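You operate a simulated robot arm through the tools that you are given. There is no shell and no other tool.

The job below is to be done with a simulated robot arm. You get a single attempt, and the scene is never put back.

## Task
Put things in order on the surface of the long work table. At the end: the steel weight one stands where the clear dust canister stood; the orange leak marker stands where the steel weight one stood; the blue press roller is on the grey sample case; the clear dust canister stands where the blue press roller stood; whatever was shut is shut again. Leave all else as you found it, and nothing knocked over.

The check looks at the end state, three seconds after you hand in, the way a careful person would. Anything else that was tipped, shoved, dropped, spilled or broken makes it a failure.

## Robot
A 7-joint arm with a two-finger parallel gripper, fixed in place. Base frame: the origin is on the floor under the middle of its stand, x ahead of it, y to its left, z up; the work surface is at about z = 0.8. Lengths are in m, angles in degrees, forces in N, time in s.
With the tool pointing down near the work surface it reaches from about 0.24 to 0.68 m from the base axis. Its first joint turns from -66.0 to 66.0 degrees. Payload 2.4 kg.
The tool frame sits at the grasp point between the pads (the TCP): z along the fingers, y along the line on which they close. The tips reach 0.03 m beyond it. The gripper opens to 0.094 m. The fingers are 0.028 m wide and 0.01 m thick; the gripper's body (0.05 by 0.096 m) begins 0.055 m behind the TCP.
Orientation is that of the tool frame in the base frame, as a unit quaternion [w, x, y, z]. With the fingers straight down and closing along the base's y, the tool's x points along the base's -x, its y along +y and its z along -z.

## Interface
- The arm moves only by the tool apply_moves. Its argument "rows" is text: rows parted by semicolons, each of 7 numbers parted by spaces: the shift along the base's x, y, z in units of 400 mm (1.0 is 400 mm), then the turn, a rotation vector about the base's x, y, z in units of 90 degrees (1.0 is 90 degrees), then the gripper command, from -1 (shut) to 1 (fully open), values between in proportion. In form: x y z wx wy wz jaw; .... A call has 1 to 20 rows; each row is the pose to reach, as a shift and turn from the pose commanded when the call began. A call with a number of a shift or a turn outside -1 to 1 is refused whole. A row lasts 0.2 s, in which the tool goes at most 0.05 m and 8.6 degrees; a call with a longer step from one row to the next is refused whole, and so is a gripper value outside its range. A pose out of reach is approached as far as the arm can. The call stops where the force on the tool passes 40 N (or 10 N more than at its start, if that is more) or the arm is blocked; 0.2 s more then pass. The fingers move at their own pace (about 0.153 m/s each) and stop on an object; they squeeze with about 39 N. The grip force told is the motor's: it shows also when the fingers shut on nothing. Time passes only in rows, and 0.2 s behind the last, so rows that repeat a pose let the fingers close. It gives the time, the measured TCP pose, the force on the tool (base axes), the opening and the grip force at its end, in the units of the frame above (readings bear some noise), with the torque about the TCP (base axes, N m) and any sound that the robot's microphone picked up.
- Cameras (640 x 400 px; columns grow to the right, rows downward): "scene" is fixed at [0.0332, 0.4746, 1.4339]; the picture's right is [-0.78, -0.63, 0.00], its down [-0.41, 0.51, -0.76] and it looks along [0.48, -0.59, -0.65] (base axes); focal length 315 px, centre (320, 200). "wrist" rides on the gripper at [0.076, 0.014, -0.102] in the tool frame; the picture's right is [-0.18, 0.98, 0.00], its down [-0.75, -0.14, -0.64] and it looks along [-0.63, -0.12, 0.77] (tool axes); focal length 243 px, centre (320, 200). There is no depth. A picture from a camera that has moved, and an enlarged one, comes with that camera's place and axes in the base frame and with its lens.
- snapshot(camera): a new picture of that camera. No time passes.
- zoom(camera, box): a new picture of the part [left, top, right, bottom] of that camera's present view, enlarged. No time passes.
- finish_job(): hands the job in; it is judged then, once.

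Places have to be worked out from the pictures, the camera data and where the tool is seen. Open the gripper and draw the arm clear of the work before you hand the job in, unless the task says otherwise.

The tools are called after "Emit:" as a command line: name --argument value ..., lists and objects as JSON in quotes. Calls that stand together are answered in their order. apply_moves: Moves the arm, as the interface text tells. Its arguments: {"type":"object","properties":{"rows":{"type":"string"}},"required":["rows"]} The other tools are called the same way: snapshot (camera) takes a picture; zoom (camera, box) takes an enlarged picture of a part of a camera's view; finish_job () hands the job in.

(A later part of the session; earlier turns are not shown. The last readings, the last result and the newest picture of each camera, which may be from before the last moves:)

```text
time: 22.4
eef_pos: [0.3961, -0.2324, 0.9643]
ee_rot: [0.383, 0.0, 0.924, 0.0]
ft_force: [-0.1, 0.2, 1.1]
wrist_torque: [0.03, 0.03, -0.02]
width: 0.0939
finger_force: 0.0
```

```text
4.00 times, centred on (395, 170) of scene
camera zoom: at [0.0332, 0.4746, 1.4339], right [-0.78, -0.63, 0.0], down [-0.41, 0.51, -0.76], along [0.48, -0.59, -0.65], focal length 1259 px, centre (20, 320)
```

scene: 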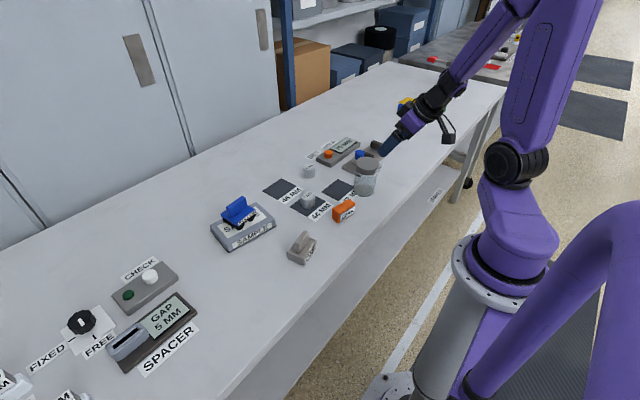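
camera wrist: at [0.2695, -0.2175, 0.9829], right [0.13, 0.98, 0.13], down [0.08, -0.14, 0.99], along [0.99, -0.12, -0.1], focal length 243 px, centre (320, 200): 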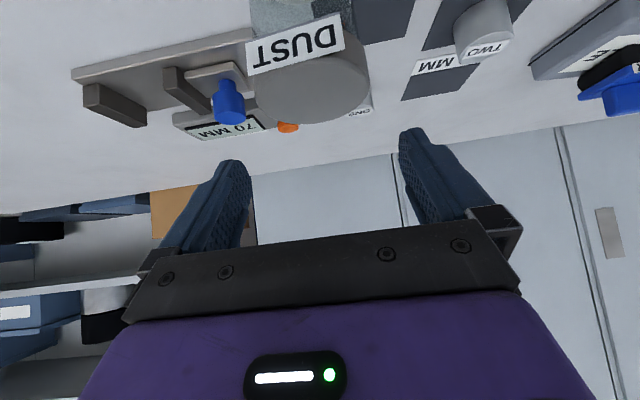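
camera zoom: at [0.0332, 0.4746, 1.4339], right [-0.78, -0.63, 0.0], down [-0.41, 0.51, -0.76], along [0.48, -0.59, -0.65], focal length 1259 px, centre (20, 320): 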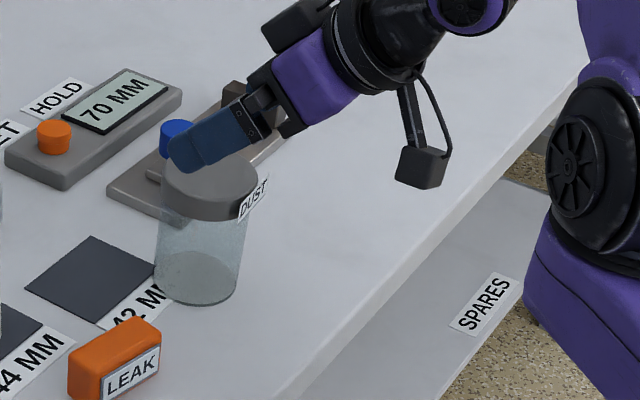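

I zoom on the lid in the wrist view to pin down the canister's x before descending.

Emit:
zoom --camera "wrist" --box '[230, 0, 390, 140]'

```text
2.86 times, centred on (310, 70) of wrist
camera zoom: at [0.2695, -0.2175, 0.9829], right [0.13, 0.98, 0.13], down [0.08, -0.14, 0.99], along [0.99, -0.12, -0.1], focal length 693 px, centre (349, 571)
```

zoom: 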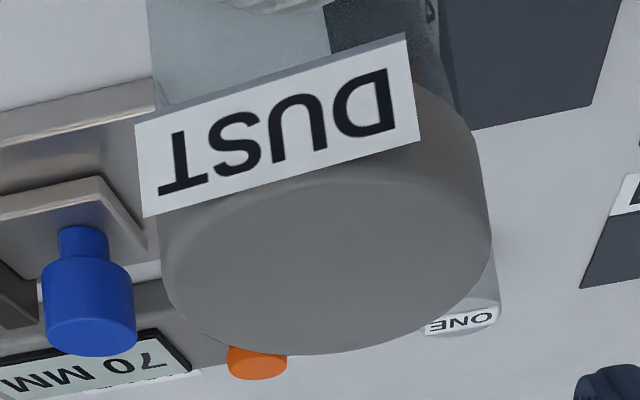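

Combining the views: canister axis (0.414, −0.2305), lid top z≈0.906, lid Ø≈72 mm. I descend to z=0.905 with the fingers straddling the lid, then check.

Emit:
apply_moves --rows "-0.005 0.005 -0.05 0 0 0 1; -0.005 0.005 -0.1 0 0 0 1; -0.005 0.005 -0.148 0 0 0 1; -0.005 0.005 -0.148 0 0 0 1"

Emit:
snapshot --camera "wrist"

Emit:
zoom --camera "scene" --box '[325, 120, 465, 220]'

```text
time: 23.2
eef_pos: [0.421, -0.2059, 0.9144]
ee_rot: [0.396, -0.052, 0.917, 0.011]
ft_force: [0.0, -0.2, 6.6]
wrist_torque: [-0.35, 0.05, -0.02]
width: 0.0941
finger_force: 0.0
out of reach, approached as far as the arm can: row 1
stopped in row 4: the force on the tool passed its limit at 60 N (the readings are from after the stop); the commanded pose is now the measured one
```

```text
taken
camera wrist: at [0.2935, -0.2045, 0.9291], right [0.02, 0.99, 0.11], down [0.06, -0.12, 0.99], along [1.0, -0.02, -0.06], focal length 243 px, centre (320, 200)
```

wrist: 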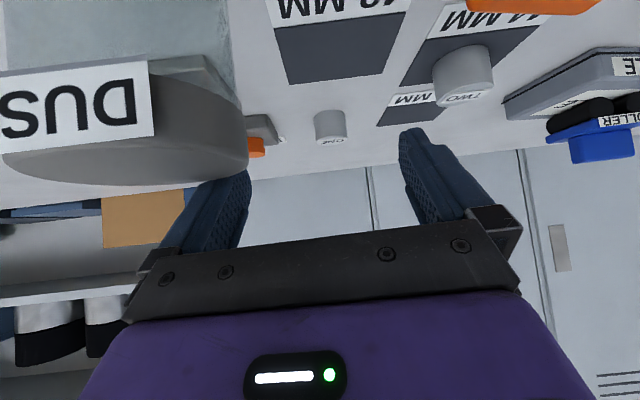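

```text
4.00 times, centred on (395, 170) of scene
camera zoom: at [0.0331, 0.4747, 1.4338], right [-0.78, -0.63, 0.0], down [-0.41, 0.51, -0.76], along [0.48, -0.59, -0.65], focal length 1259 px, centre (20, 320)
```

zoom: 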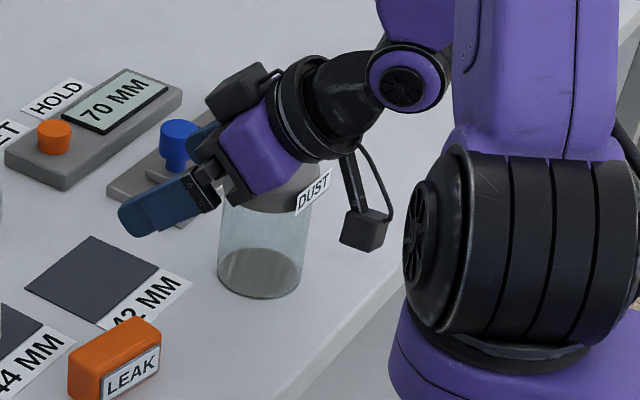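

The arm ran into a joint limit near the base and slewed sideways, pushing the canister (still upright, original spot recorded). I back off gently: up and away in +y.

Emit:
apply_moves --rows "0.01 0.005 0.025 0 0 0 1; 0.02 0.01 0.06 0 0 0 1; 0.04 0.015 0.12 0 0 0 1; 0.06 0.02 0.2 0 0 0 1; 0.08 0.02 0.3 0 0 0 1; 0.08 0.02 0.3 0 0 0 1"

Emit:
snapshot --camera "wrist"

Emit:
snapshot --camera "scene"

```text
time: 24.6
eef_pos: [0.4551, -0.1976, 1.0364]
ee_rot: [0.395, -0.051, 0.917, 0.012]
ft_force: [0.7, 0.1, 0.3]
wrist_torque: [-0.01, -0.01, 0.02]
width: 0.0939
finger_force: 0.0
```

```text
taken
camera wrist: at [0.326, -0.1961, 1.0503], right [0.03, 0.99, 0.12], down [0.07, -0.12, 0.99], along [1.0, -0.02, -0.07], focal length 243 px, centre (320, 200)
```

wrist: 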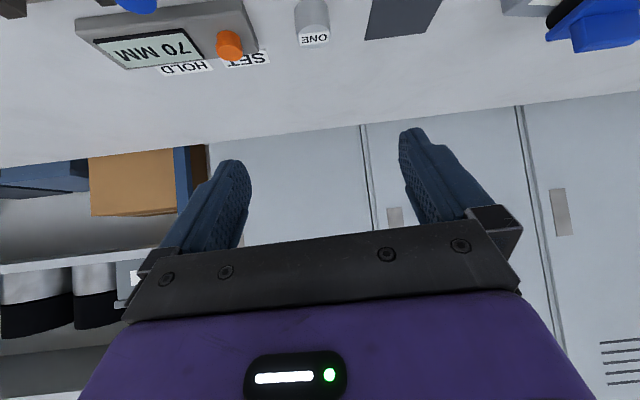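

```text
taken
```

scene: 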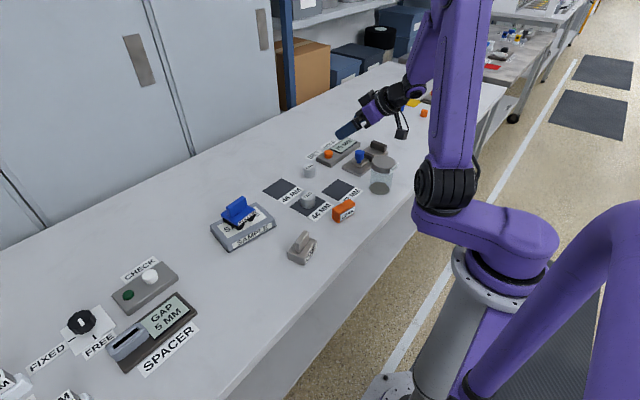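

The canister is upright with its lid on, now near (0.377, −0.265). I reorient to a radial heading (−30°) with 30° tilt at a comfortable radius, where the arm behaves better.

Emit:
apply_moves --rows "-0.013 -0.018 0.006 0.0085 0.03 -0.066 1; -0.027 -0.037 0.012 0.017 0.06 -0.133 1; -0.042 -0.056 0.018 0.0254 0.09 -0.199 1; -0.056 -0.075 0.024 0.0338 0.12 -0.265 1; -0.07 -0.094 0.03 0.0423 0.1504 -0.332 1; -0.088 -0.113 0.034 0.0507 0.1805 -0.398 1; -0.088 -0.113 0.034 0.0507 0.1805 -0.398 1"

Emit:
snapshot --camera "wrist"

Emit:
snapshot --camera "scene"

```text
time: 26.2
eef_pos: [0.4174, -0.2429, 1.0483]
ee_rot: [0.249, 0.251, 0.933, -0.068]
ft_force: [0.0, 0.4, -0.3]
wrist_torque: [0.01, 0.03, -0.01]
width: 0.094
finger_force: 0.1
```

```text
taken
camera wrist: at [0.3217, -0.1719, 1.0995], right [0.63, 0.77, 0.09], down [0.22, -0.29, 0.93], along [0.74, -0.57, -0.35], focal length 243 px, centre (320, 200)
```

wrist: 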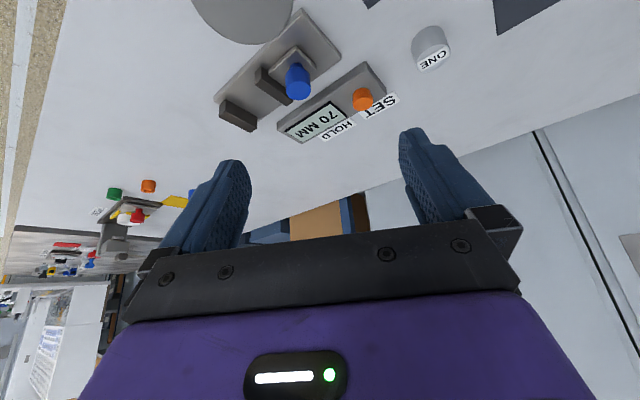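

```text
taken
```

scene: 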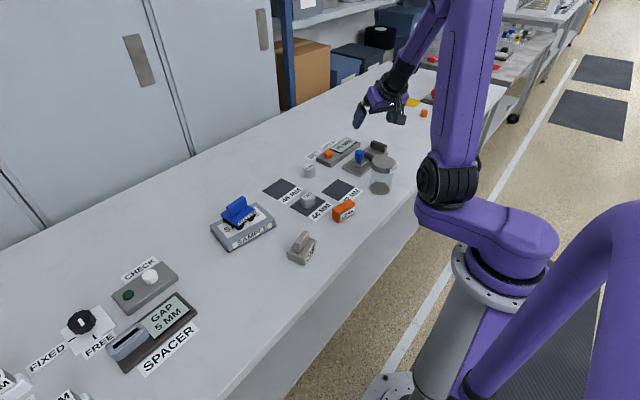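

Orientation is as planned. I move back toward the base a bit with heading −35° to see the canister.

Emit:
apply_moves --rows "-0.06 0 0 0 0 -0.02 1; -0.12 0.005 -0.01 0 0 -0.04 1; -0.19 0.01 -0.03 0 0 -0.0556 1; -0.19 0.01 -0.03 0 0 -0.0556 1"

Emit:
snapshot --camera "wrist"

Emit:
zoom --camera "scene" --box '[325, 120, 465, 220]'

```text
time: 27.2
eef_pos: [0.3417, -0.2389, 1.0369]
ee_rot: [0.246, 0.29, 0.922, -0.077]
ft_force: [-0.3, 0.6, -0.2]
wrist_torque: [0.03, -0.01, -0.01]
width: 0.0941
finger_force: 0.1
```

```text
taken
camera wrist: at [0.2518, -0.1602, 1.0865], right [0.69, 0.71, 0.09], down [0.19, -0.31, 0.93], along [0.69, -0.63, -0.35], focal length 243 px, centre (320, 200)
```

wrist: 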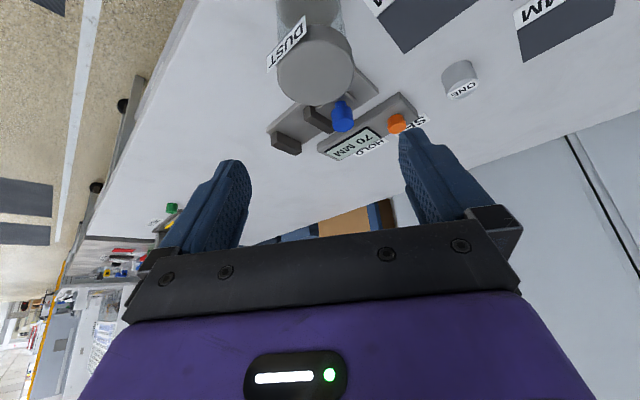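

```text
4.00 times, centred on (395, 170) of scene
camera zoom: at [0.0332, 0.4746, 1.4339], right [-0.78, -0.63, 0.0], down [-0.41, 0.51, -0.76], along [0.48, -0.59, -0.65], focal length 1259 px, centre (20, 320)
```

zoom: 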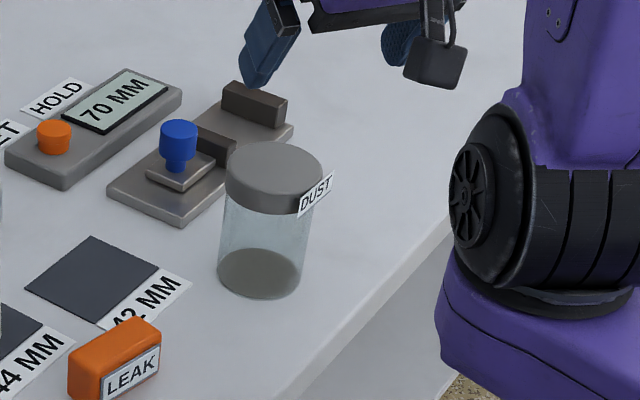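

Emit:
zoom --camera "wrist" --box '[240, 0, 400, 120]'

```text
3.33 times, centred on (320, 60) of wrist
camera zoom: at [0.2518, -0.1602, 1.0865], right [0.69, 0.71, 0.09], down [0.19, -0.31, 0.93], along [0.69, -0.63, -0.35], focal length 809 px, centre (320, 667)
```

zoom: 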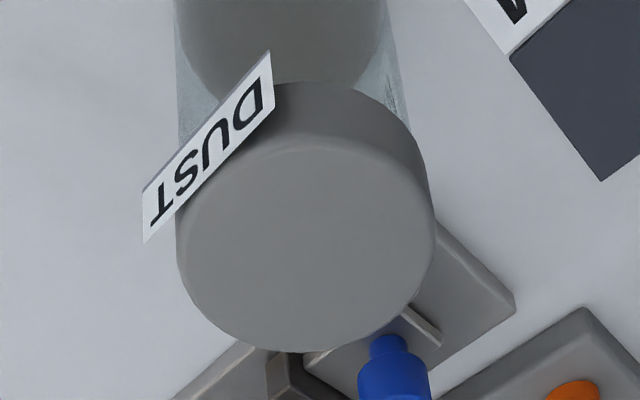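

The canister now stands at (0.378, −0.2655) with its tag facing −x, so a heading of −55° keeps the fingers off the tag. I yaw there and come over the grasp point, still above the lid.

Emit:
apply_moves --rows "0.015 -0.006 -0.02 0 0 -0.06 1; 0.03 -0.012 -0.04 0 0 -0.12 1; 0.045 -0.018 -0.06 0 0 -0.18 1; 0.062 -0.0255 -0.09 0 0 -0.222 1; 0.062 -0.0255 -0.09 0 0 -0.222 1; 0.062 -0.0255 -0.09 0 0 -0.222 1"

Emit:
snapshot --camera "wrist"

Emit:
zoom --camera "scene" --box '[325, 120, 465, 220]'

```text
time: 28.6
eef_pos: [0.3665, -0.2496, 1.0009]
ee_rot: [0.23, 0.446, 0.857, -0.119]
ft_force: [0.4, -0.8, -0.2]
wrist_torque: [-0.01, 0.03, 0.0]
width: 0.0939
finger_force: 0.1
```

```text
taken
camera wrist: at [0.3097, -0.1451, 1.0515], right [0.9, 0.43, 0.09], down [0.07, -0.35, 0.93], along [0.44, -0.83, -0.35], focal length 243 px, centre (320, 200)
```

wrist: 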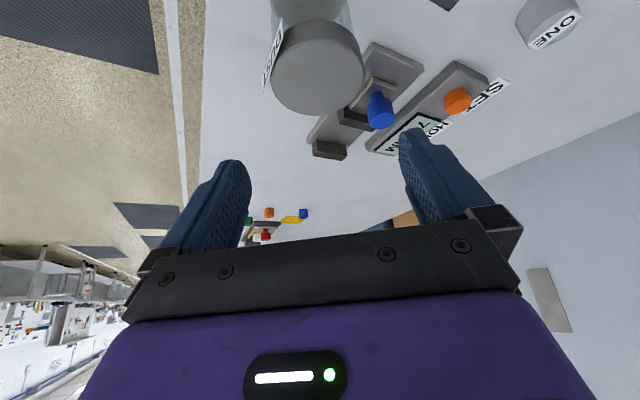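

```text
4.00 times, centred on (395, 170) of scene
camera zoom: at [0.0332, 0.4746, 1.4339], right [-0.78, -0.63, 0.0], down [-0.41, 0.51, -0.76], along [0.48, -0.59, -0.65], focal length 1259 px, centre (20, 320)
```

zoom: 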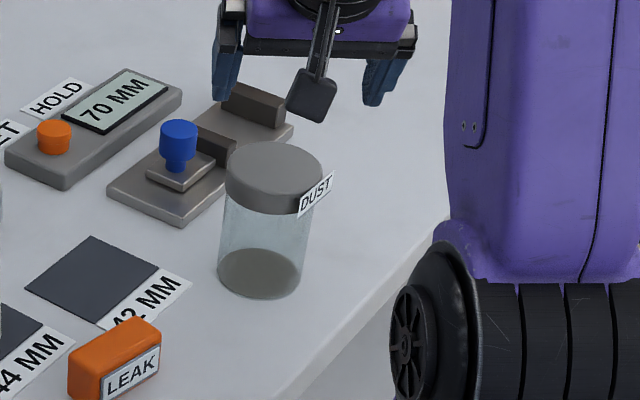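

Emit:
zoom --camera "wrist" --box '[240, 0, 400, 130]'

Emit:
snapshot --camera "scene"

```text
3.08 times, centred on (320, 65) of wrist
camera zoom: at [0.3097, -0.1451, 1.0515], right [0.9, 0.43, 0.09], down [0.07, -0.35, 0.93], along [0.44, -0.83, -0.35], focal length 746 px, centre (320, 615)
```

zoom: 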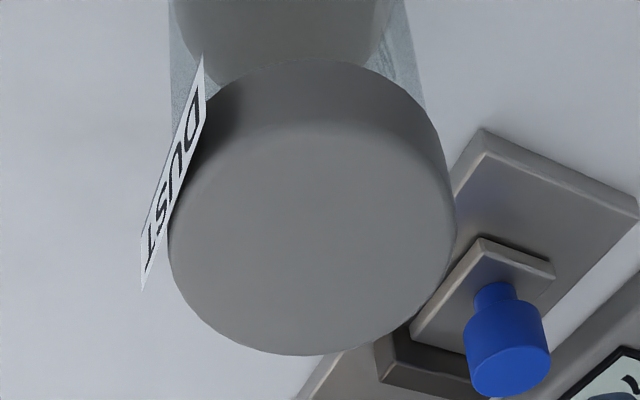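

```text
taken
```

scene: 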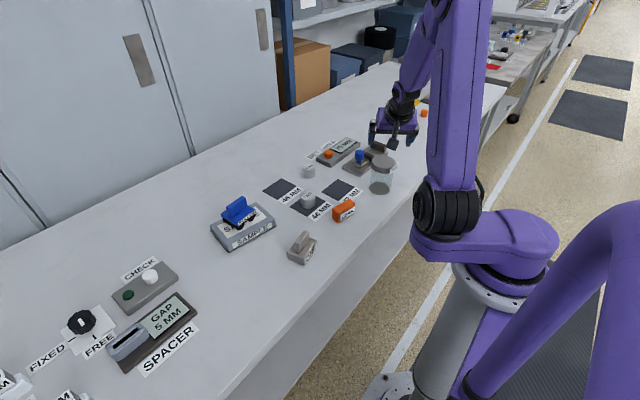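

Lid centre is 21 mm ahead and 3.6 mm left of the TCP line — fine, with about 5 mm clearance from the tag on the right finger. I descend in two stages.

Emit:
apply_moves --rows "0 0 -0.06 0 0 0 1; 0 0 -0.12 0 0 0 1; 0 0 -0.18 0 0 0 1; 0 0 -0.22 0 0 0 1; 0 0 -0.22 0 0 0 1"

Emit:
snapshot --camera "wrist"

Emit:
zoom --camera "scene" --box '[325, 120, 465, 220]'

```text
time: 29.9
eef_pos: [0.3655, -0.2491, 0.9115]
ee_rot: [0.229, 0.447, 0.857, -0.12]
ft_force: [-0.1, 0.4, -0.3]
wrist_torque: [-0.02, -0.01, -0.01]
width: 0.094
finger_force: 0.0
```

```text
taken
camera wrist: at [0.3099, -0.145, 0.9617], right [0.9, 0.43, 0.09], down [0.07, -0.35, 0.93], along [0.44, -0.83, -0.35], focal length 243 px, centre (320, 200)
```

wrist: 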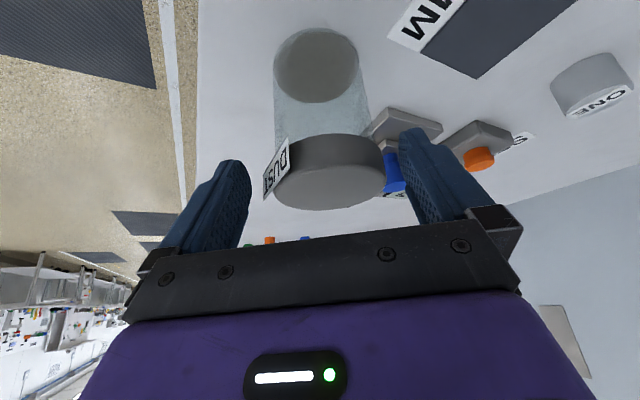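

```text
4.00 times, centred on (395, 170) of scene
camera zoom: at [0.0332, 0.4746, 1.4339], right [-0.78, -0.63, 0.0], down [-0.41, 0.51, -0.76], along [0.48, -0.59, -0.65], focal length 1259 px, centre (20, 320)
```

zoom: 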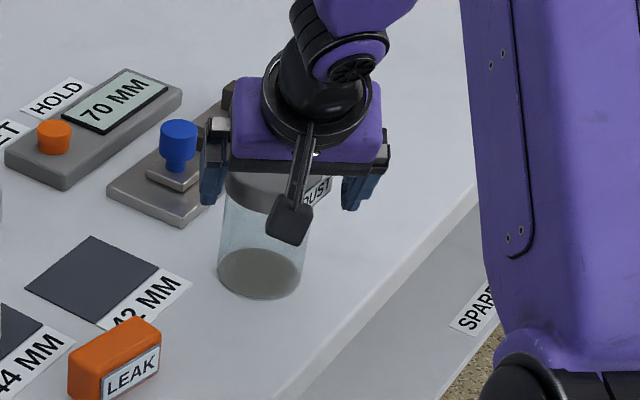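

Fingers straddle the lid and the tag cleanly. I go down the rest to z≈0.864.

Emit:
apply_moves --rows "0 0 -0.05 0 0 0 1; 0 0 -0.1 0 0 0 1; 0 0 -0.119 0 0 0 1; 0 0 -0.119 0 0 0 1"

Emit:
snapshot --camera "wrist"

Emit:
zoom --camera "scene" --box '[325, 120, 465, 220]'

```text
time: 30.9
eef_pos: [0.3665, -0.2499, 0.8658]
ee_rot: [0.228, 0.447, 0.857, -0.12]
ft_force: [0.1, 0.3, -0.9]
wrist_torque: [0.0, 0.01, -0.06]
width: 0.094
finger_force: 0.0
```

```text
taken
camera wrist: at [0.3105, -0.1448, 0.9154], right [0.9, 0.43, 0.09], down [0.07, -0.35, 0.93], along [0.44, -0.83, -0.35], focal length 243 px, centre (320, 200)
```

wrist: 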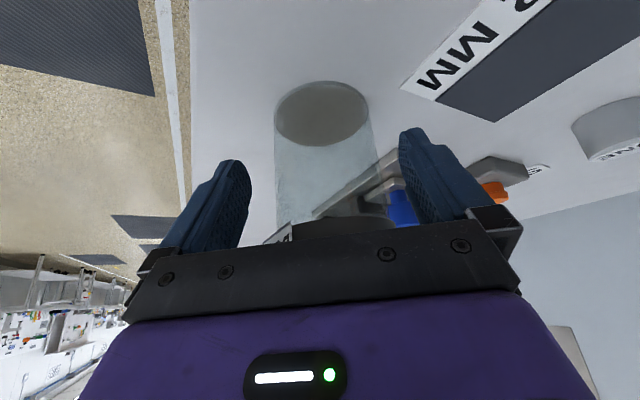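

```text
4.00 times, centred on (395, 170) of scene
camera zoom: at [0.0332, 0.4746, 1.4339], right [-0.78, -0.63, 0.0], down [-0.41, 0.51, -0.76], along [0.48, -0.59, -0.65], focal length 1259 px, centre (20, 320)
```

zoom: 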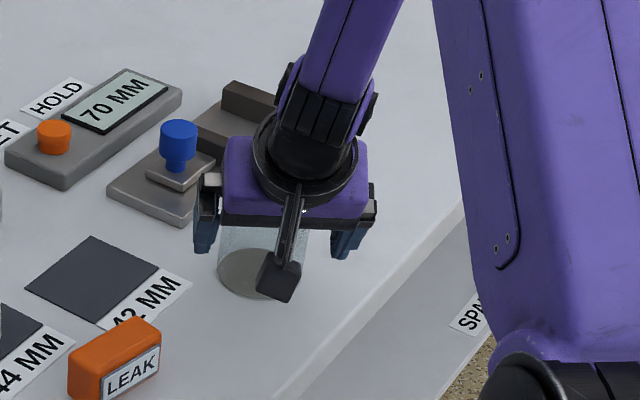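

Everything is clear. I nudge 3 mm forward along the heading for better pad coverage, then close on the body.

Emit:
apply_moves --rows "0.0043 -0.0061 0 0 0 0 1; 0.0043 -0.0061 0 0 0 0 1; 0.0043 -0.0061 0 0 0 0 0.3; 0.0043 -0.0061 0 0 0 0 -1; 0.0043 -0.0061 0 0 0 0 -1; 0.0043 -0.0061 0 0 0 0 -1; 0.0043 -0.0061 0 0 0 0 -1"

Emit:
snapshot --camera "wrist"

Emit:
zoom --camera "scene" --box '[325, 120, 465, 220]'

```text
time: 32.5
eef_pos: [0.3694, -0.2506, 0.8654]
ee_rot: [0.229, 0.446, 0.857, -0.119]
ft_force: [0.2, 0.5, -0.1]
wrist_torque: [0.0, -0.02, -0.01]
width: 0.0686
finger_force: 39.3
```

```text
taken
camera wrist: at [0.3124, -0.147, 0.9156], right [0.9, 0.43, 0.09], down [0.08, -0.35, 0.93], along [0.44, -0.83, -0.35], focal length 243 px, centre (320, 200)
```

wrist: 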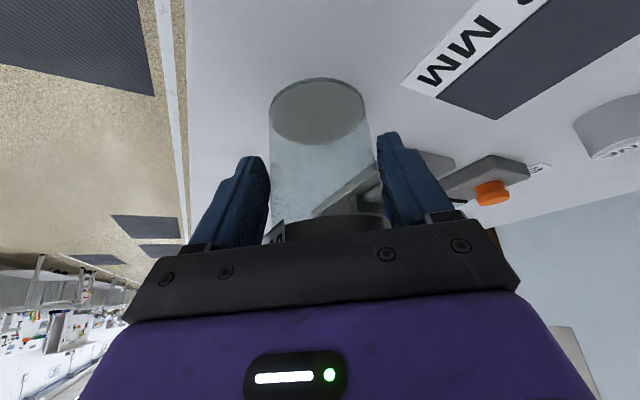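

```text
4.00 times, centred on (395, 170) of scene
camera zoom: at [0.0332, 0.4746, 1.4339], right [-0.78, -0.63, 0.0], down [-0.41, 0.51, -0.76], along [0.48, -0.59, -0.65], focal length 1259 px, centre (20, 320)
```

zoom: 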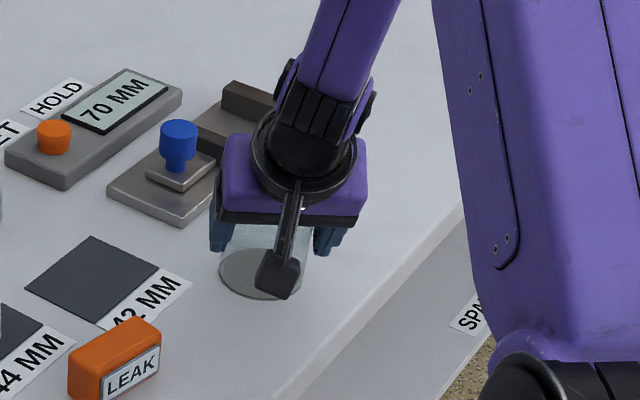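

Body gripped at 68.6 mm. I lift slowly by 2 cm and check.

Emit:
apply_moves --rows "0 0 0.01 0 0 0 -1; 0 0 0.03 0 0 0 -1; 0 0 0.05 0 0 0 -1; 0 0 0.05 0 0 0 -1"

Emit:
snapshot --camera "wrist"

Emit:
zoom --camera "scene" --box '[325, 120, 465, 220]'

```text
time: 33.5
eef_pos: [0.368, -0.25, 0.8853]
ee_rot: [0.229, 0.446, 0.857, -0.119]
ft_force: [0.4, 0.6, -1.7]
wrist_torque: [0.0, 0.04, 0.02]
width: 0.0686
finger_force: 39.1
```

```text
taken
camera wrist: at [0.3119, -0.1468, 0.9352], right [0.9, 0.43, 0.09], down [0.07, -0.35, 0.93], along [0.44, -0.83, -0.35], focal length 243 px, centre (320, 200)
```

wrist: 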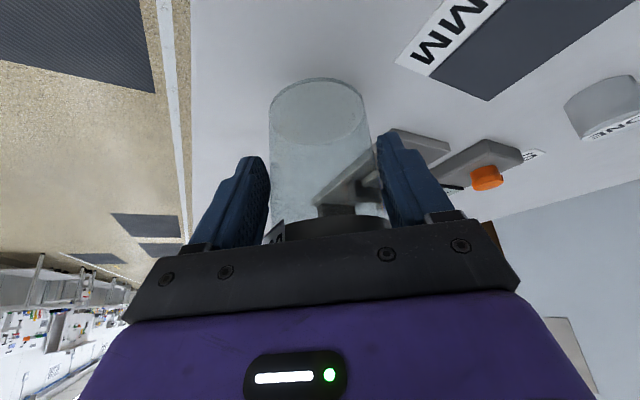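

```text
4.00 times, centred on (395, 170) of scene
camera zoom: at [0.0332, 0.4746, 1.4339], right [-0.78, -0.63, 0.0], down [-0.41, 0.51, -0.76], along [0.48, -0.59, -0.65], focal length 1259 px, centre (20, 320)
```

zoom: 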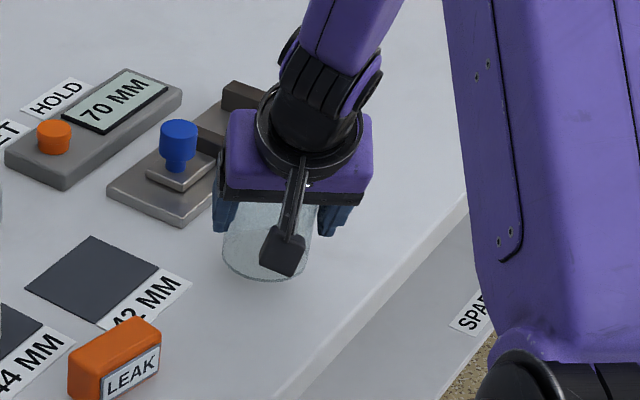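

Canister lifts cleanly and stays level, about 0.15 kg. I lift higher and then start the transfer with the heading turning outward.

Emit:
apply_moves --rows "0 0 0.09 0 0 0 -1; 0 0 0.18 0 0 0 -1; 0 0 0.26 0 0 0 -1; 0.05 0.02 0.28 0 0 0.05 -1; 0.13 0.055 0.28 0 0 0.1 -1; 0.21 0.1 0.28 0 0 0.16 -1; 0.29 0.14 0.28 0 0 0.22 -1; 0.37 0.18 0.28 0 0 0.28 -1; 0.37 0.18 0.28 0 0 0.28 -1"

Emit:
snapshot --camera "scene"

Emit:
snapshot --camera "wrist"

```text
time: 35.5
eef_pos: [0.5164, -0.1808, 0.9959]
ee_rot: [0.25, 0.249, 0.933, -0.067]
ft_force: [0.1, 0.6, -0.2]
wrist_torque: [0.03, 0.02, 0.01]
width: 0.0684
finger_force: 39.0
```

```text
taken
```

scene: 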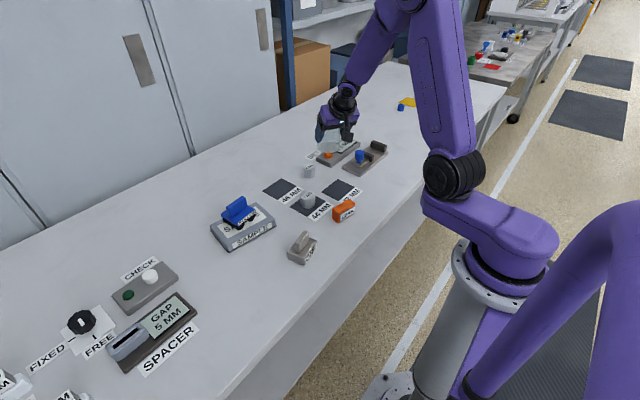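

```text
taken
camera wrist: at [0.4205, -0.1103, 1.0464], right [0.63, 0.77, 0.09], down [0.22, -0.29, 0.93], along [0.75, -0.56, -0.35], focal length 243 px, centre (320, 200)
```

wrist: 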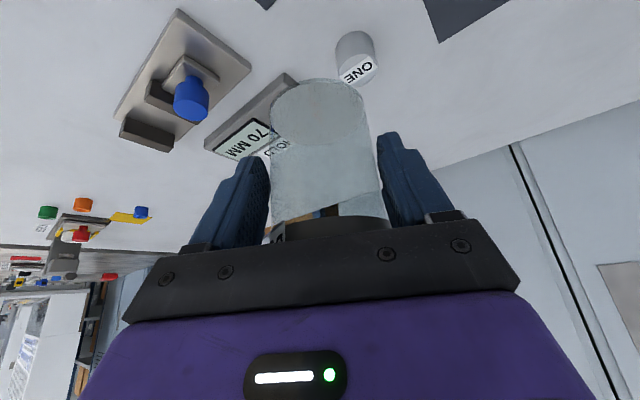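

Level and on course. I continue to above the roller's old spot, turning the heading to −10°.

Emit:
apply_moves --rows "0.08 0.047 0 0 0 0.045 -1; 0.16 0.094 0 0 0 0.09 -1; 0.24 0.141 0 0 0 0.135 -1; 0.32 0.188 -0.02 0 0 0.18 -1; 0.405 0.2355 -0.05 0 0 0.222 -1; 0.405 0.2355 -0.05 0 0 0.222 -1; 0.405 0.2355 -0.05 0 0 0.222 -1"

Emit:
snapshot --camera "wrist"

Emit:
zoom --camera "scene" --box '[220, 110, 380, 220]'

```text
time: 37.0
eef_pos: [0.6762, -0.0845, 0.9767]
ee_rot: [0.257, 0.083, 0.963, -0.022]
ft_force: [-0.2, -0.1, -1.1]
wrist_torque: [-0.02, 0.0, 0.01]
width: 0.0688
finger_force: 38.9
```

```text
taken
camera wrist: at [0.5627, -0.0501, 1.0265], right [0.32, 0.94, 0.09], down [0.3, -0.2, 0.93], along [0.9, -0.28, -0.35], focal length 243 px, centre (320, 200)
```

wrist: 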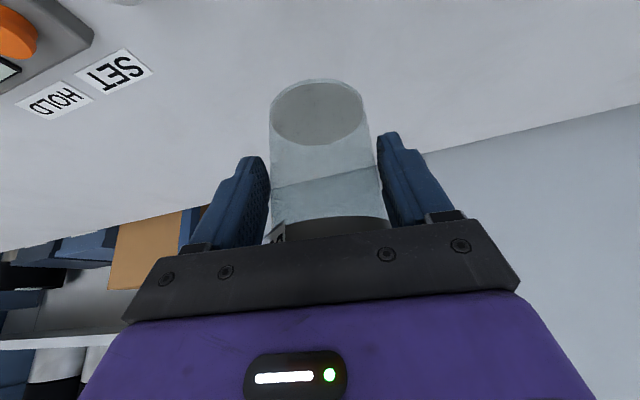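

```text
3.64 times, centred on (300, 165) of scene
camera zoom: at [0.0332, 0.4746, 1.4339], right [-0.78, -0.63, 0.0], down [-0.41, 0.51, -0.76], along [0.48, -0.59, -0.65], focal length 1144 px, centre (393, 327)
```

zoom: 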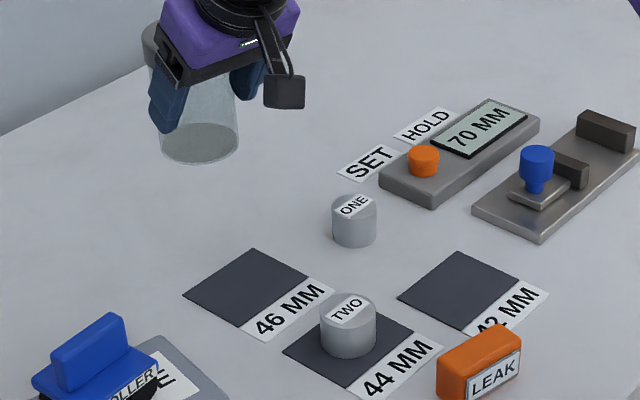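

Centre of canister is now ≈(0.695, −0.088). I correct by 2 mm and lower to about 1 cm above the table.

Emit:
apply_moves --rows "0.005 -0.005 -0.06 0 0 0 -1; 0.005 -0.005 -0.12 0 0 0 -1; 0.005 -0.005 -0.18 0 0 0 -1; 0.005 -0.005 -0.23 0 0 0 -1; 0.005 -0.005 -0.25 0 0 0 -1; 0.005 -0.005 -0.25 0 0 0 -1; 0.005 -0.005 -0.25 0 0 0 -1"

Emit:
snapshot --camera "wrist"

Emit:
zoom --camera "scene" --box '[220, 110, 380, 220]'

```text
time: 38.6
eef_pos: [0.6798, -0.0868, 0.8758]
ee_rot: [0.257, 0.084, 0.962, -0.023]
ft_force: [0.0, -0.4, -1.0]
wrist_torque: [-0.01, 0.05, 0.01]
width: 0.0684
finger_force: 39.4
```

```text
taken
camera wrist: at [0.5654, -0.0522, 0.9261], right [0.33, 0.94, 0.09], down [0.3, -0.2, 0.93], along [0.9, -0.28, -0.35], focal length 243 px, centre (320, 200)
```

wrist: 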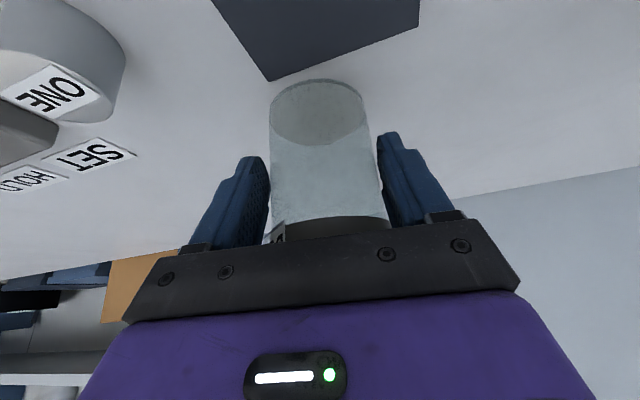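

```text
3.64 times, centred on (300, 165) of scene
camera zoom: at [0.0332, 0.4746, 1.4339], right [-0.78, -0.63, 0.0], down [-0.41, 0.51, -0.76], along [0.48, -0.59, -0.65], focal length 1144 px, centre (393, 327)
```

zoom: 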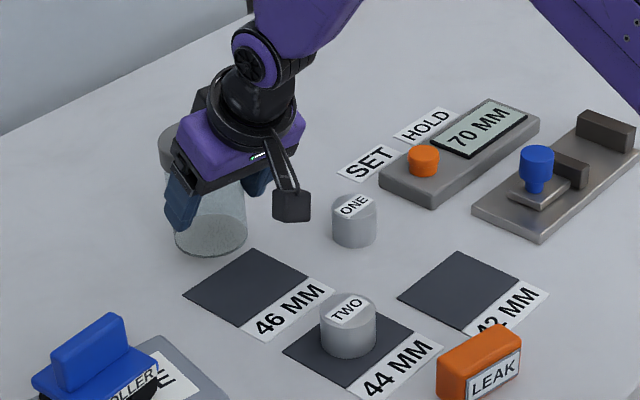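

Emit:
apply_moves --rows "0 0 -0.01 0 0 0 -1; 0 0 -0.02 0 0 0 -1; 0 0 -0.022 0 0 0 -1; 0 0 -0.022 0 0 0 -1"

```text
time: 39.6
eef_pos: [0.6795, -0.086, 0.8673]
ee_rot: [0.257, 0.083, 0.962, -0.022]
ft_force: [0.7, 0.8, -0.9]
wrist_torque: [0.03, -0.02, 0.03]
width: 0.0688
finger_force: 39.1
```

No contact yet at TCP z=0.867; I continue in about 1 mm steps until the table takes the load.

Emit:
apply_moves --rows "0 0 -0.002 0 0 0 -1; 0 0 -0.004 0 0 0 -1; 0 0 -0.004 0 0 0 -1"

Emit:
apply_moves --rows "0 0 -0.001 0 0 0 -1; 0 0 -0.0025 0 0 0 -1; 0 0 -0.0025 0 0 0 -1"

```text
time: 40.5
eef_pos: [0.6795, -0.0865, 0.8665]
ee_rot: [0.259, 0.083, 0.962, -0.023]
ft_force: [-8.2, 1.6, 16.0]
wrist_torque: [0.0, 0.76, -0.01]
width: 0.0683
finger_force: 39.2
```

```text
time: 41.2
eef_pos: [0.6814, -0.0879, 0.867]
ee_rot: [0.259, 0.082, 0.962, -0.023]
ft_force: [-4.1, 1.7, 18.0]
wrist_torque: [0.05, 0.48, -0.04]
width: 0.0686
finger_force: 39.3
```

The canister is standing on the table (18 N). I ease off 1 mm, open gently, then back out upward.

Emit:
apply_moves --rows "0 0 0.003 0 0 0 -1; 0 0 0.003 0 0 0 0.5; 0 0 0.003 0 0 0 0.6; 0 0 0.003 0 0 0 0.8; 0 0 0.003 0 0 0 1; 0 0 0.003 0 0 0 1"

Emit:
snapshot --camera "wrist"

Emit:
zoom --camera "scene" --box '[220, 110, 380, 220]'

```text
time: 42.6
eef_pos: [0.6795, -0.0867, 0.8658]
ee_rot: [0.258, 0.083, 0.962, -0.022]
ft_force: [0.5, 0.5, 0.1]
wrist_torque: [-0.02, 0.03, -0.01]
width: 0.0941
finger_force: 0.0
```

```text
taken
camera wrist: at [0.5663, -0.0531, 0.9165], right [0.33, 0.94, 0.09], down [0.3, -0.2, 0.93], along [0.9, -0.28, -0.35], focal length 243 px, centre (320, 200)
```

wrist: 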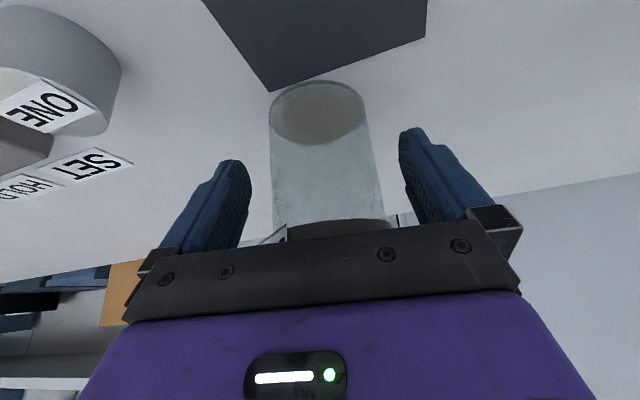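

```text
3.64 times, centred on (300, 165) of scene
camera zoom: at [0.0332, 0.4746, 1.4339], right [-0.78, -0.63, 0.0], down [-0.41, 0.51, -0.76], along [0.48, -0.59, -0.65], focal length 1144 px, centre (393, 327)
```

zoom: 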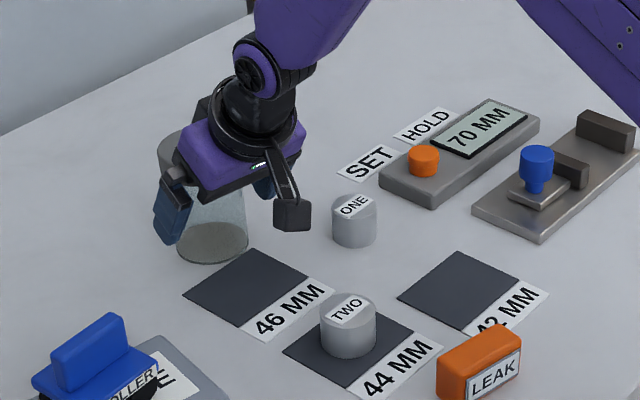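

Released and standing. I back out exactly along the tool axis so the fingers stay clear of lid and tag.

Emit:
apply_moves --rows "-0.0246 0.0043 0.0433 0 0 0 1; -0.0616 0.0109 0.1083 0 0 0 1; -0.1108 0.0196 0.1949 0 0 0 1; -0.16 0.0283 0.2815 0 0 0 1; -0.16 0.0283 0.2815 0 0 0 1"

Emit:
snapshot --camera "wrist"

Emit:
zoom --camera "scene" --box '[220, 110, 380, 220]'

```text
time: 43.9
eef_pos: [0.6159, -0.075, 0.9793]
ee_rot: [0.257, 0.083, 0.963, -0.022]
ft_force: [0.2, -0.5, -0.2]
wrist_torque: [0.0, 0.02, -0.03]
width: 0.094
finger_force: 0.0
```

```text
taken
camera wrist: at [0.5025, -0.0402, 1.0294], right [0.33, 0.94, 0.09], down [0.3, -0.2, 0.93], along [0.9, -0.28, -0.35], focal length 243 px, centre (320, 200)
```

wrist: 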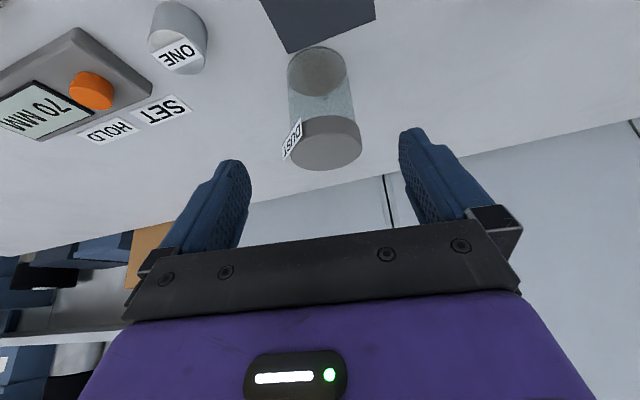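

```text
3.64 times, centred on (300, 165) of scene
camera zoom: at [0.0332, 0.4746, 1.4339], right [-0.78, -0.63, 0.0], down [-0.41, 0.51, -0.76], along [0.48, -0.59, -0.65], focal length 1144 px, centre (393, 327)
```

zoom: 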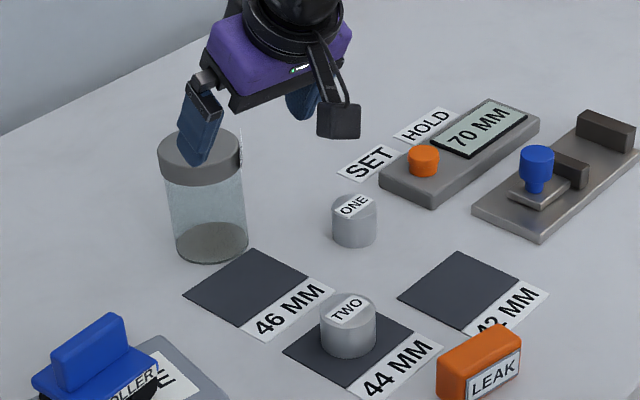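

The canister stands where the roller was (base pixel matches the roller's old footprint). Next the steel block ONE: I move over it with the tool vertical and heading +13° to match its fin.

Emit:
apply_moves --rows "-0.07 0.05 0.02 -0.0012 0.0418 0.031 1; -0.14 0.1 0.04 -0.0023 0.0836 0.0621 1; -0.21 0.15 0.05 -0.0035 0.1254 0.0931 1; -0.28 0.2 0.05 -0.0047 0.1673 0.1242 1; -0.35 0.25 0.05 -0.0058 0.2091 0.1552 1; -0.42 0.3 0.05 -0.007 0.2509 0.1862 1; -0.49 0.35 0.05 -0.0081 0.2927 0.2173 1; -0.565 0.4075 0.05 -0.0093 0.3345 0.2483 1; -0.565 0.4075 0.05 -0.0093 0.3345 0.2483 1; -0.565 0.4075 0.05 -0.0093 0.3345 0.2483 1"

Emit:
snapshot --camera "wrist"

Emit:
snapshot --camera "scene"

```text
time: 46.0
eef_pos: [0.3914, 0.0851, 0.9986]
ee_rot: [0.0, -0.113, 0.994, 0.0]
ft_force: [0.5, -0.3, 0.7]
wrist_torque: [-0.03, -0.01, 0.01]
width: 0.0938
finger_force: 0.1
```

```text
taken
camera wrist: at [0.3126, 0.0815, 1.1007], right [-0.04, 1.0, 0.0], down [0.77, 0.03, 0.64], along [0.64, 0.03, -0.77], focal length 243 px, centre (320, 200)
```

wrist: 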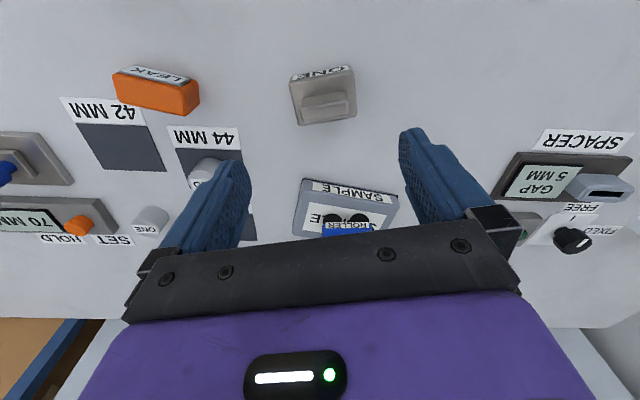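

```text
taken
```

scene: 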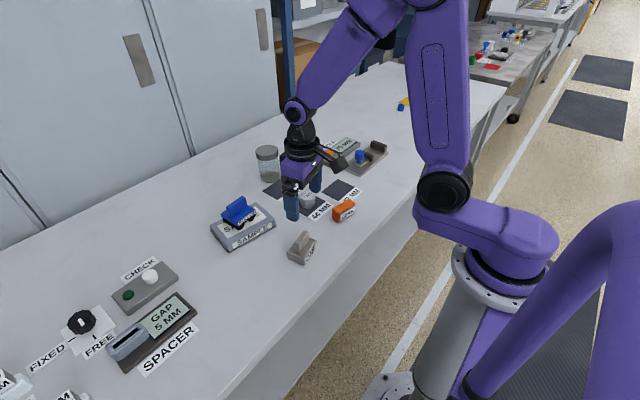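

Emit:
zoom --camera "wrist" --box '[260, 50, 390, 140]'

Emit:
zoom --camera "wrist" --box '[50, 40, 250, 190]'

```text
4.44 times, centred on (325, 95) of wrist
camera zoom: at [0.3126, 0.0815, 1.1007], right [-0.04, 1.0, 0.0], down [0.77, 0.03, 0.64], along [0.64, 0.03, -0.77], focal length 1078 px, centre (298, 667)
```

zoom: 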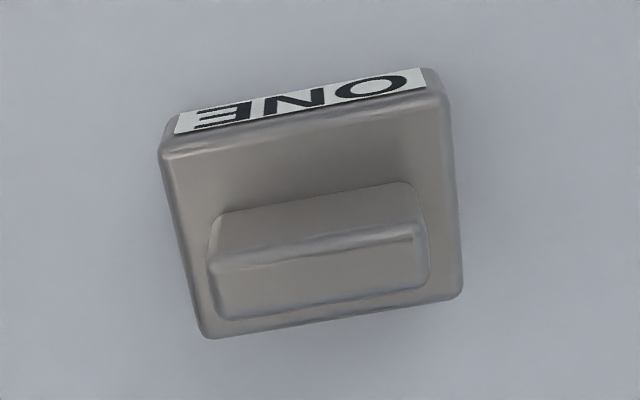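

```text
2.67 times, centred on (150, 115) of wrist
camera zoom: at [0.3126, 0.0815, 1.1007], right [-0.04, 1.0, 0.0], down [0.77, 0.03, 0.64], along [0.64, 0.03, -0.77], focal length 647 px, centre (773, 427)
```

zoom: 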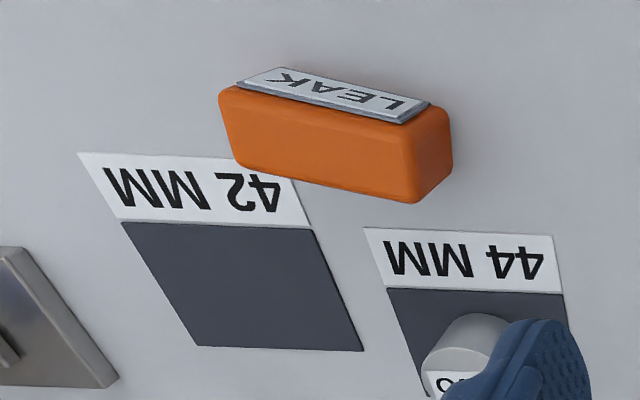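

Block ONE centre ≈(0.400, 0.090), fin top z≈0.855, rotated ≈13°. I align over the fin and descend to z≈0.90 first.

Emit:
apply_moves --rows "0.012 0.007 -0.08 0 0 0 1; 0.023 0.013 -0.16 0 0 0 1; 0.023 0.013 -0.24 0 0 0 1; 0.023 0.013 -0.24 0 0 0 1; 0.023 0.013 -0.24 0 0 0 1"

Emit:
snapshot --camera "wrist"

Emit:
zoom --camera "scene" --box '[240, 190, 360, 280]'

```text
time: 47.2
eef_pos: [0.3997, 0.0898, 0.9018]
ee_rot: [0.0, -0.114, 0.994, 0.0]
ft_force: [-0.1, -0.5, -0.4]
wrist_torque: [0.03, 0.03, -0.04]
width: 0.0939
finger_force: 0.0
```

```text
taken
camera wrist: at [0.3214, 0.087, 1.0041], right [-0.04, 1.0, 0.0], down [0.77, 0.03, 0.64], along [0.64, 0.03, -0.77], focal length 243 px, centre (320, 200)
```

wrist: 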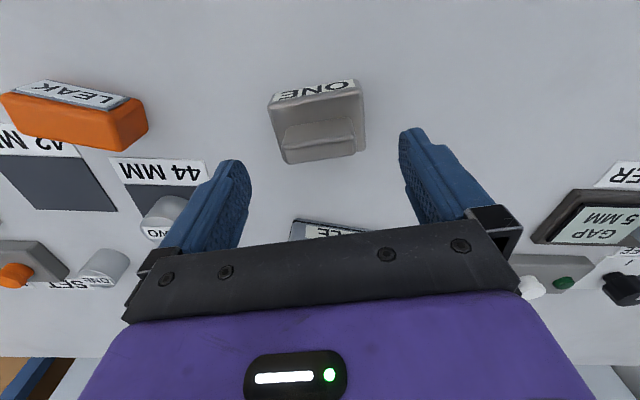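

```text
4.44 times, centred on (300, 235) of scene
camera zoom: at [0.0332, 0.4746, 1.4339], right [-0.78, -0.63, 0.0], down [-0.41, 0.51, -0.76], along [0.48, -0.59, -0.65], focal length 1399 px, centre (409, 44)
```

zoom: 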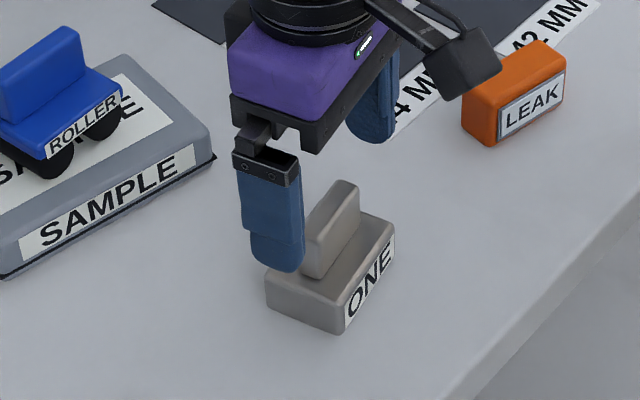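

Aligned with the fin between the fingers. I descend to z≈0.866.

Emit:
apply_moves --rows "0.001 0.001 -0.05 0 0 0 1; 0.001 0.001 -0.089 0 0 0 1; 0.001 0.001 -0.089 0 0 0 1"

Emit:
snapshot --camera "wrist"

Emit:
zoom --camera "scene" --box '[240, 190, 360, 280]'

```text
time: 48.0
eef_pos: [0.4001, 0.0922, 0.8663]
ee_rot: [0.0, -0.113, 0.994, 0.0]
ft_force: [0.0, 0.5, 0.6]
wrist_torque: [0.0, -0.01, 0.03]
width: 0.0942
finger_force: 0.0
```

```text
taken
camera wrist: at [0.3226, 0.0886, 0.9681], right [-0.04, 1.0, 0.0], down [0.77, 0.03, 0.64], along [0.64, 0.03, -0.77], focal length 243 px, centre (320, 200)
```

wrist: 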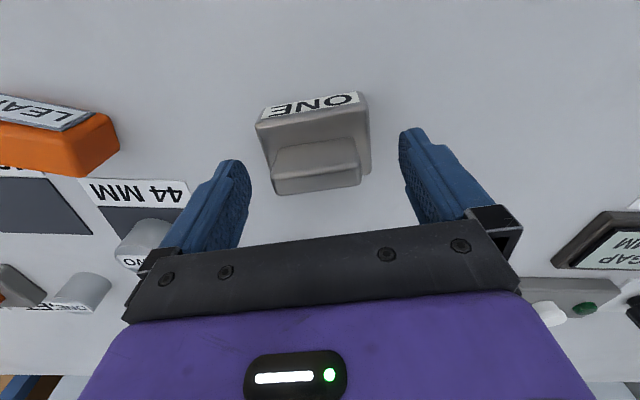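

```text
4.44 times, centred on (300, 235) of scene
camera zoom: at [0.0332, 0.4746, 1.4339], right [-0.78, -0.63, 0.0], down [-0.41, 0.51, -0.76], along [0.48, -0.59, -0.65], focal length 1399 px, centre (409, 44)
```

zoom: 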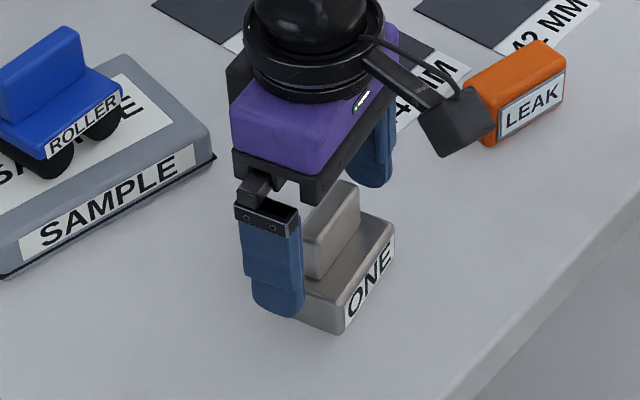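

Good position. I close on the fin ends and lift 1.5 cm to feel the weight.

Emit:
apply_moves --rows "0 0 0 0 0 0 0.4; 0 0 0 0 0 0 -1; 0 0 0 0 0 0 -1; 0 0 0 0 0 0 -1; 0 0 0 0 0 0 -1"

Emit:
apply_moves --rows "0 0 0.01 0 0 0 -1; 0 0 0.025 0 0 0 -1; 0 0 0.04 0 0 0 -1; 0 0 0.04 0 0 0 -1; 0 0 0.04 0 0 0 -1"

Emit:
snapshot --camera "wrist"

```text
time: 49.2
eef_pos: [0.4009, 0.0922, 0.8665]
ee_rot: [0.0, -0.113, 0.994, 0.0]
ft_force: [-1.2, -2.3, 8.6]
wrist_torque: [-0.17, 0.08, -0.11]
width: 0.0497
finger_force: 38.9
```

```text
time: 50.5
eef_pos: [0.4002, 0.0933, 0.8845]
ee_rot: [0.001, -0.114, 0.994, 0.0]
ft_force: [1.1, -1.6, -5.1]
wrist_torque: [0.03, 0.03, -0.03]
width: 0.0498
finger_force: 38.7
```

```text
taken
camera wrist: at [0.3223, 0.0893, 0.9852], right [-0.04, 1.0, 0.0], down [0.77, 0.03, 0.64], along [0.64, 0.03, -0.77], focal length 243 px, centre (320, 200)
```

wrist: 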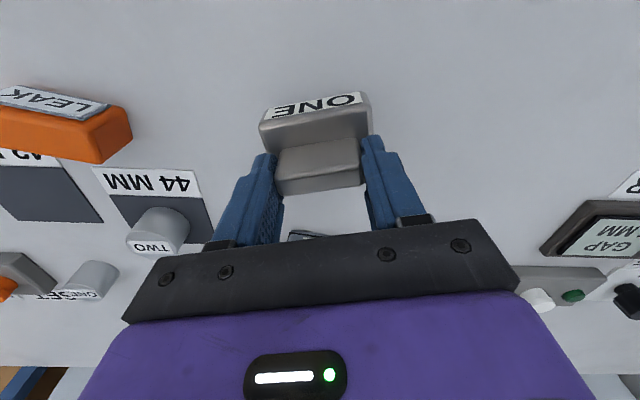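

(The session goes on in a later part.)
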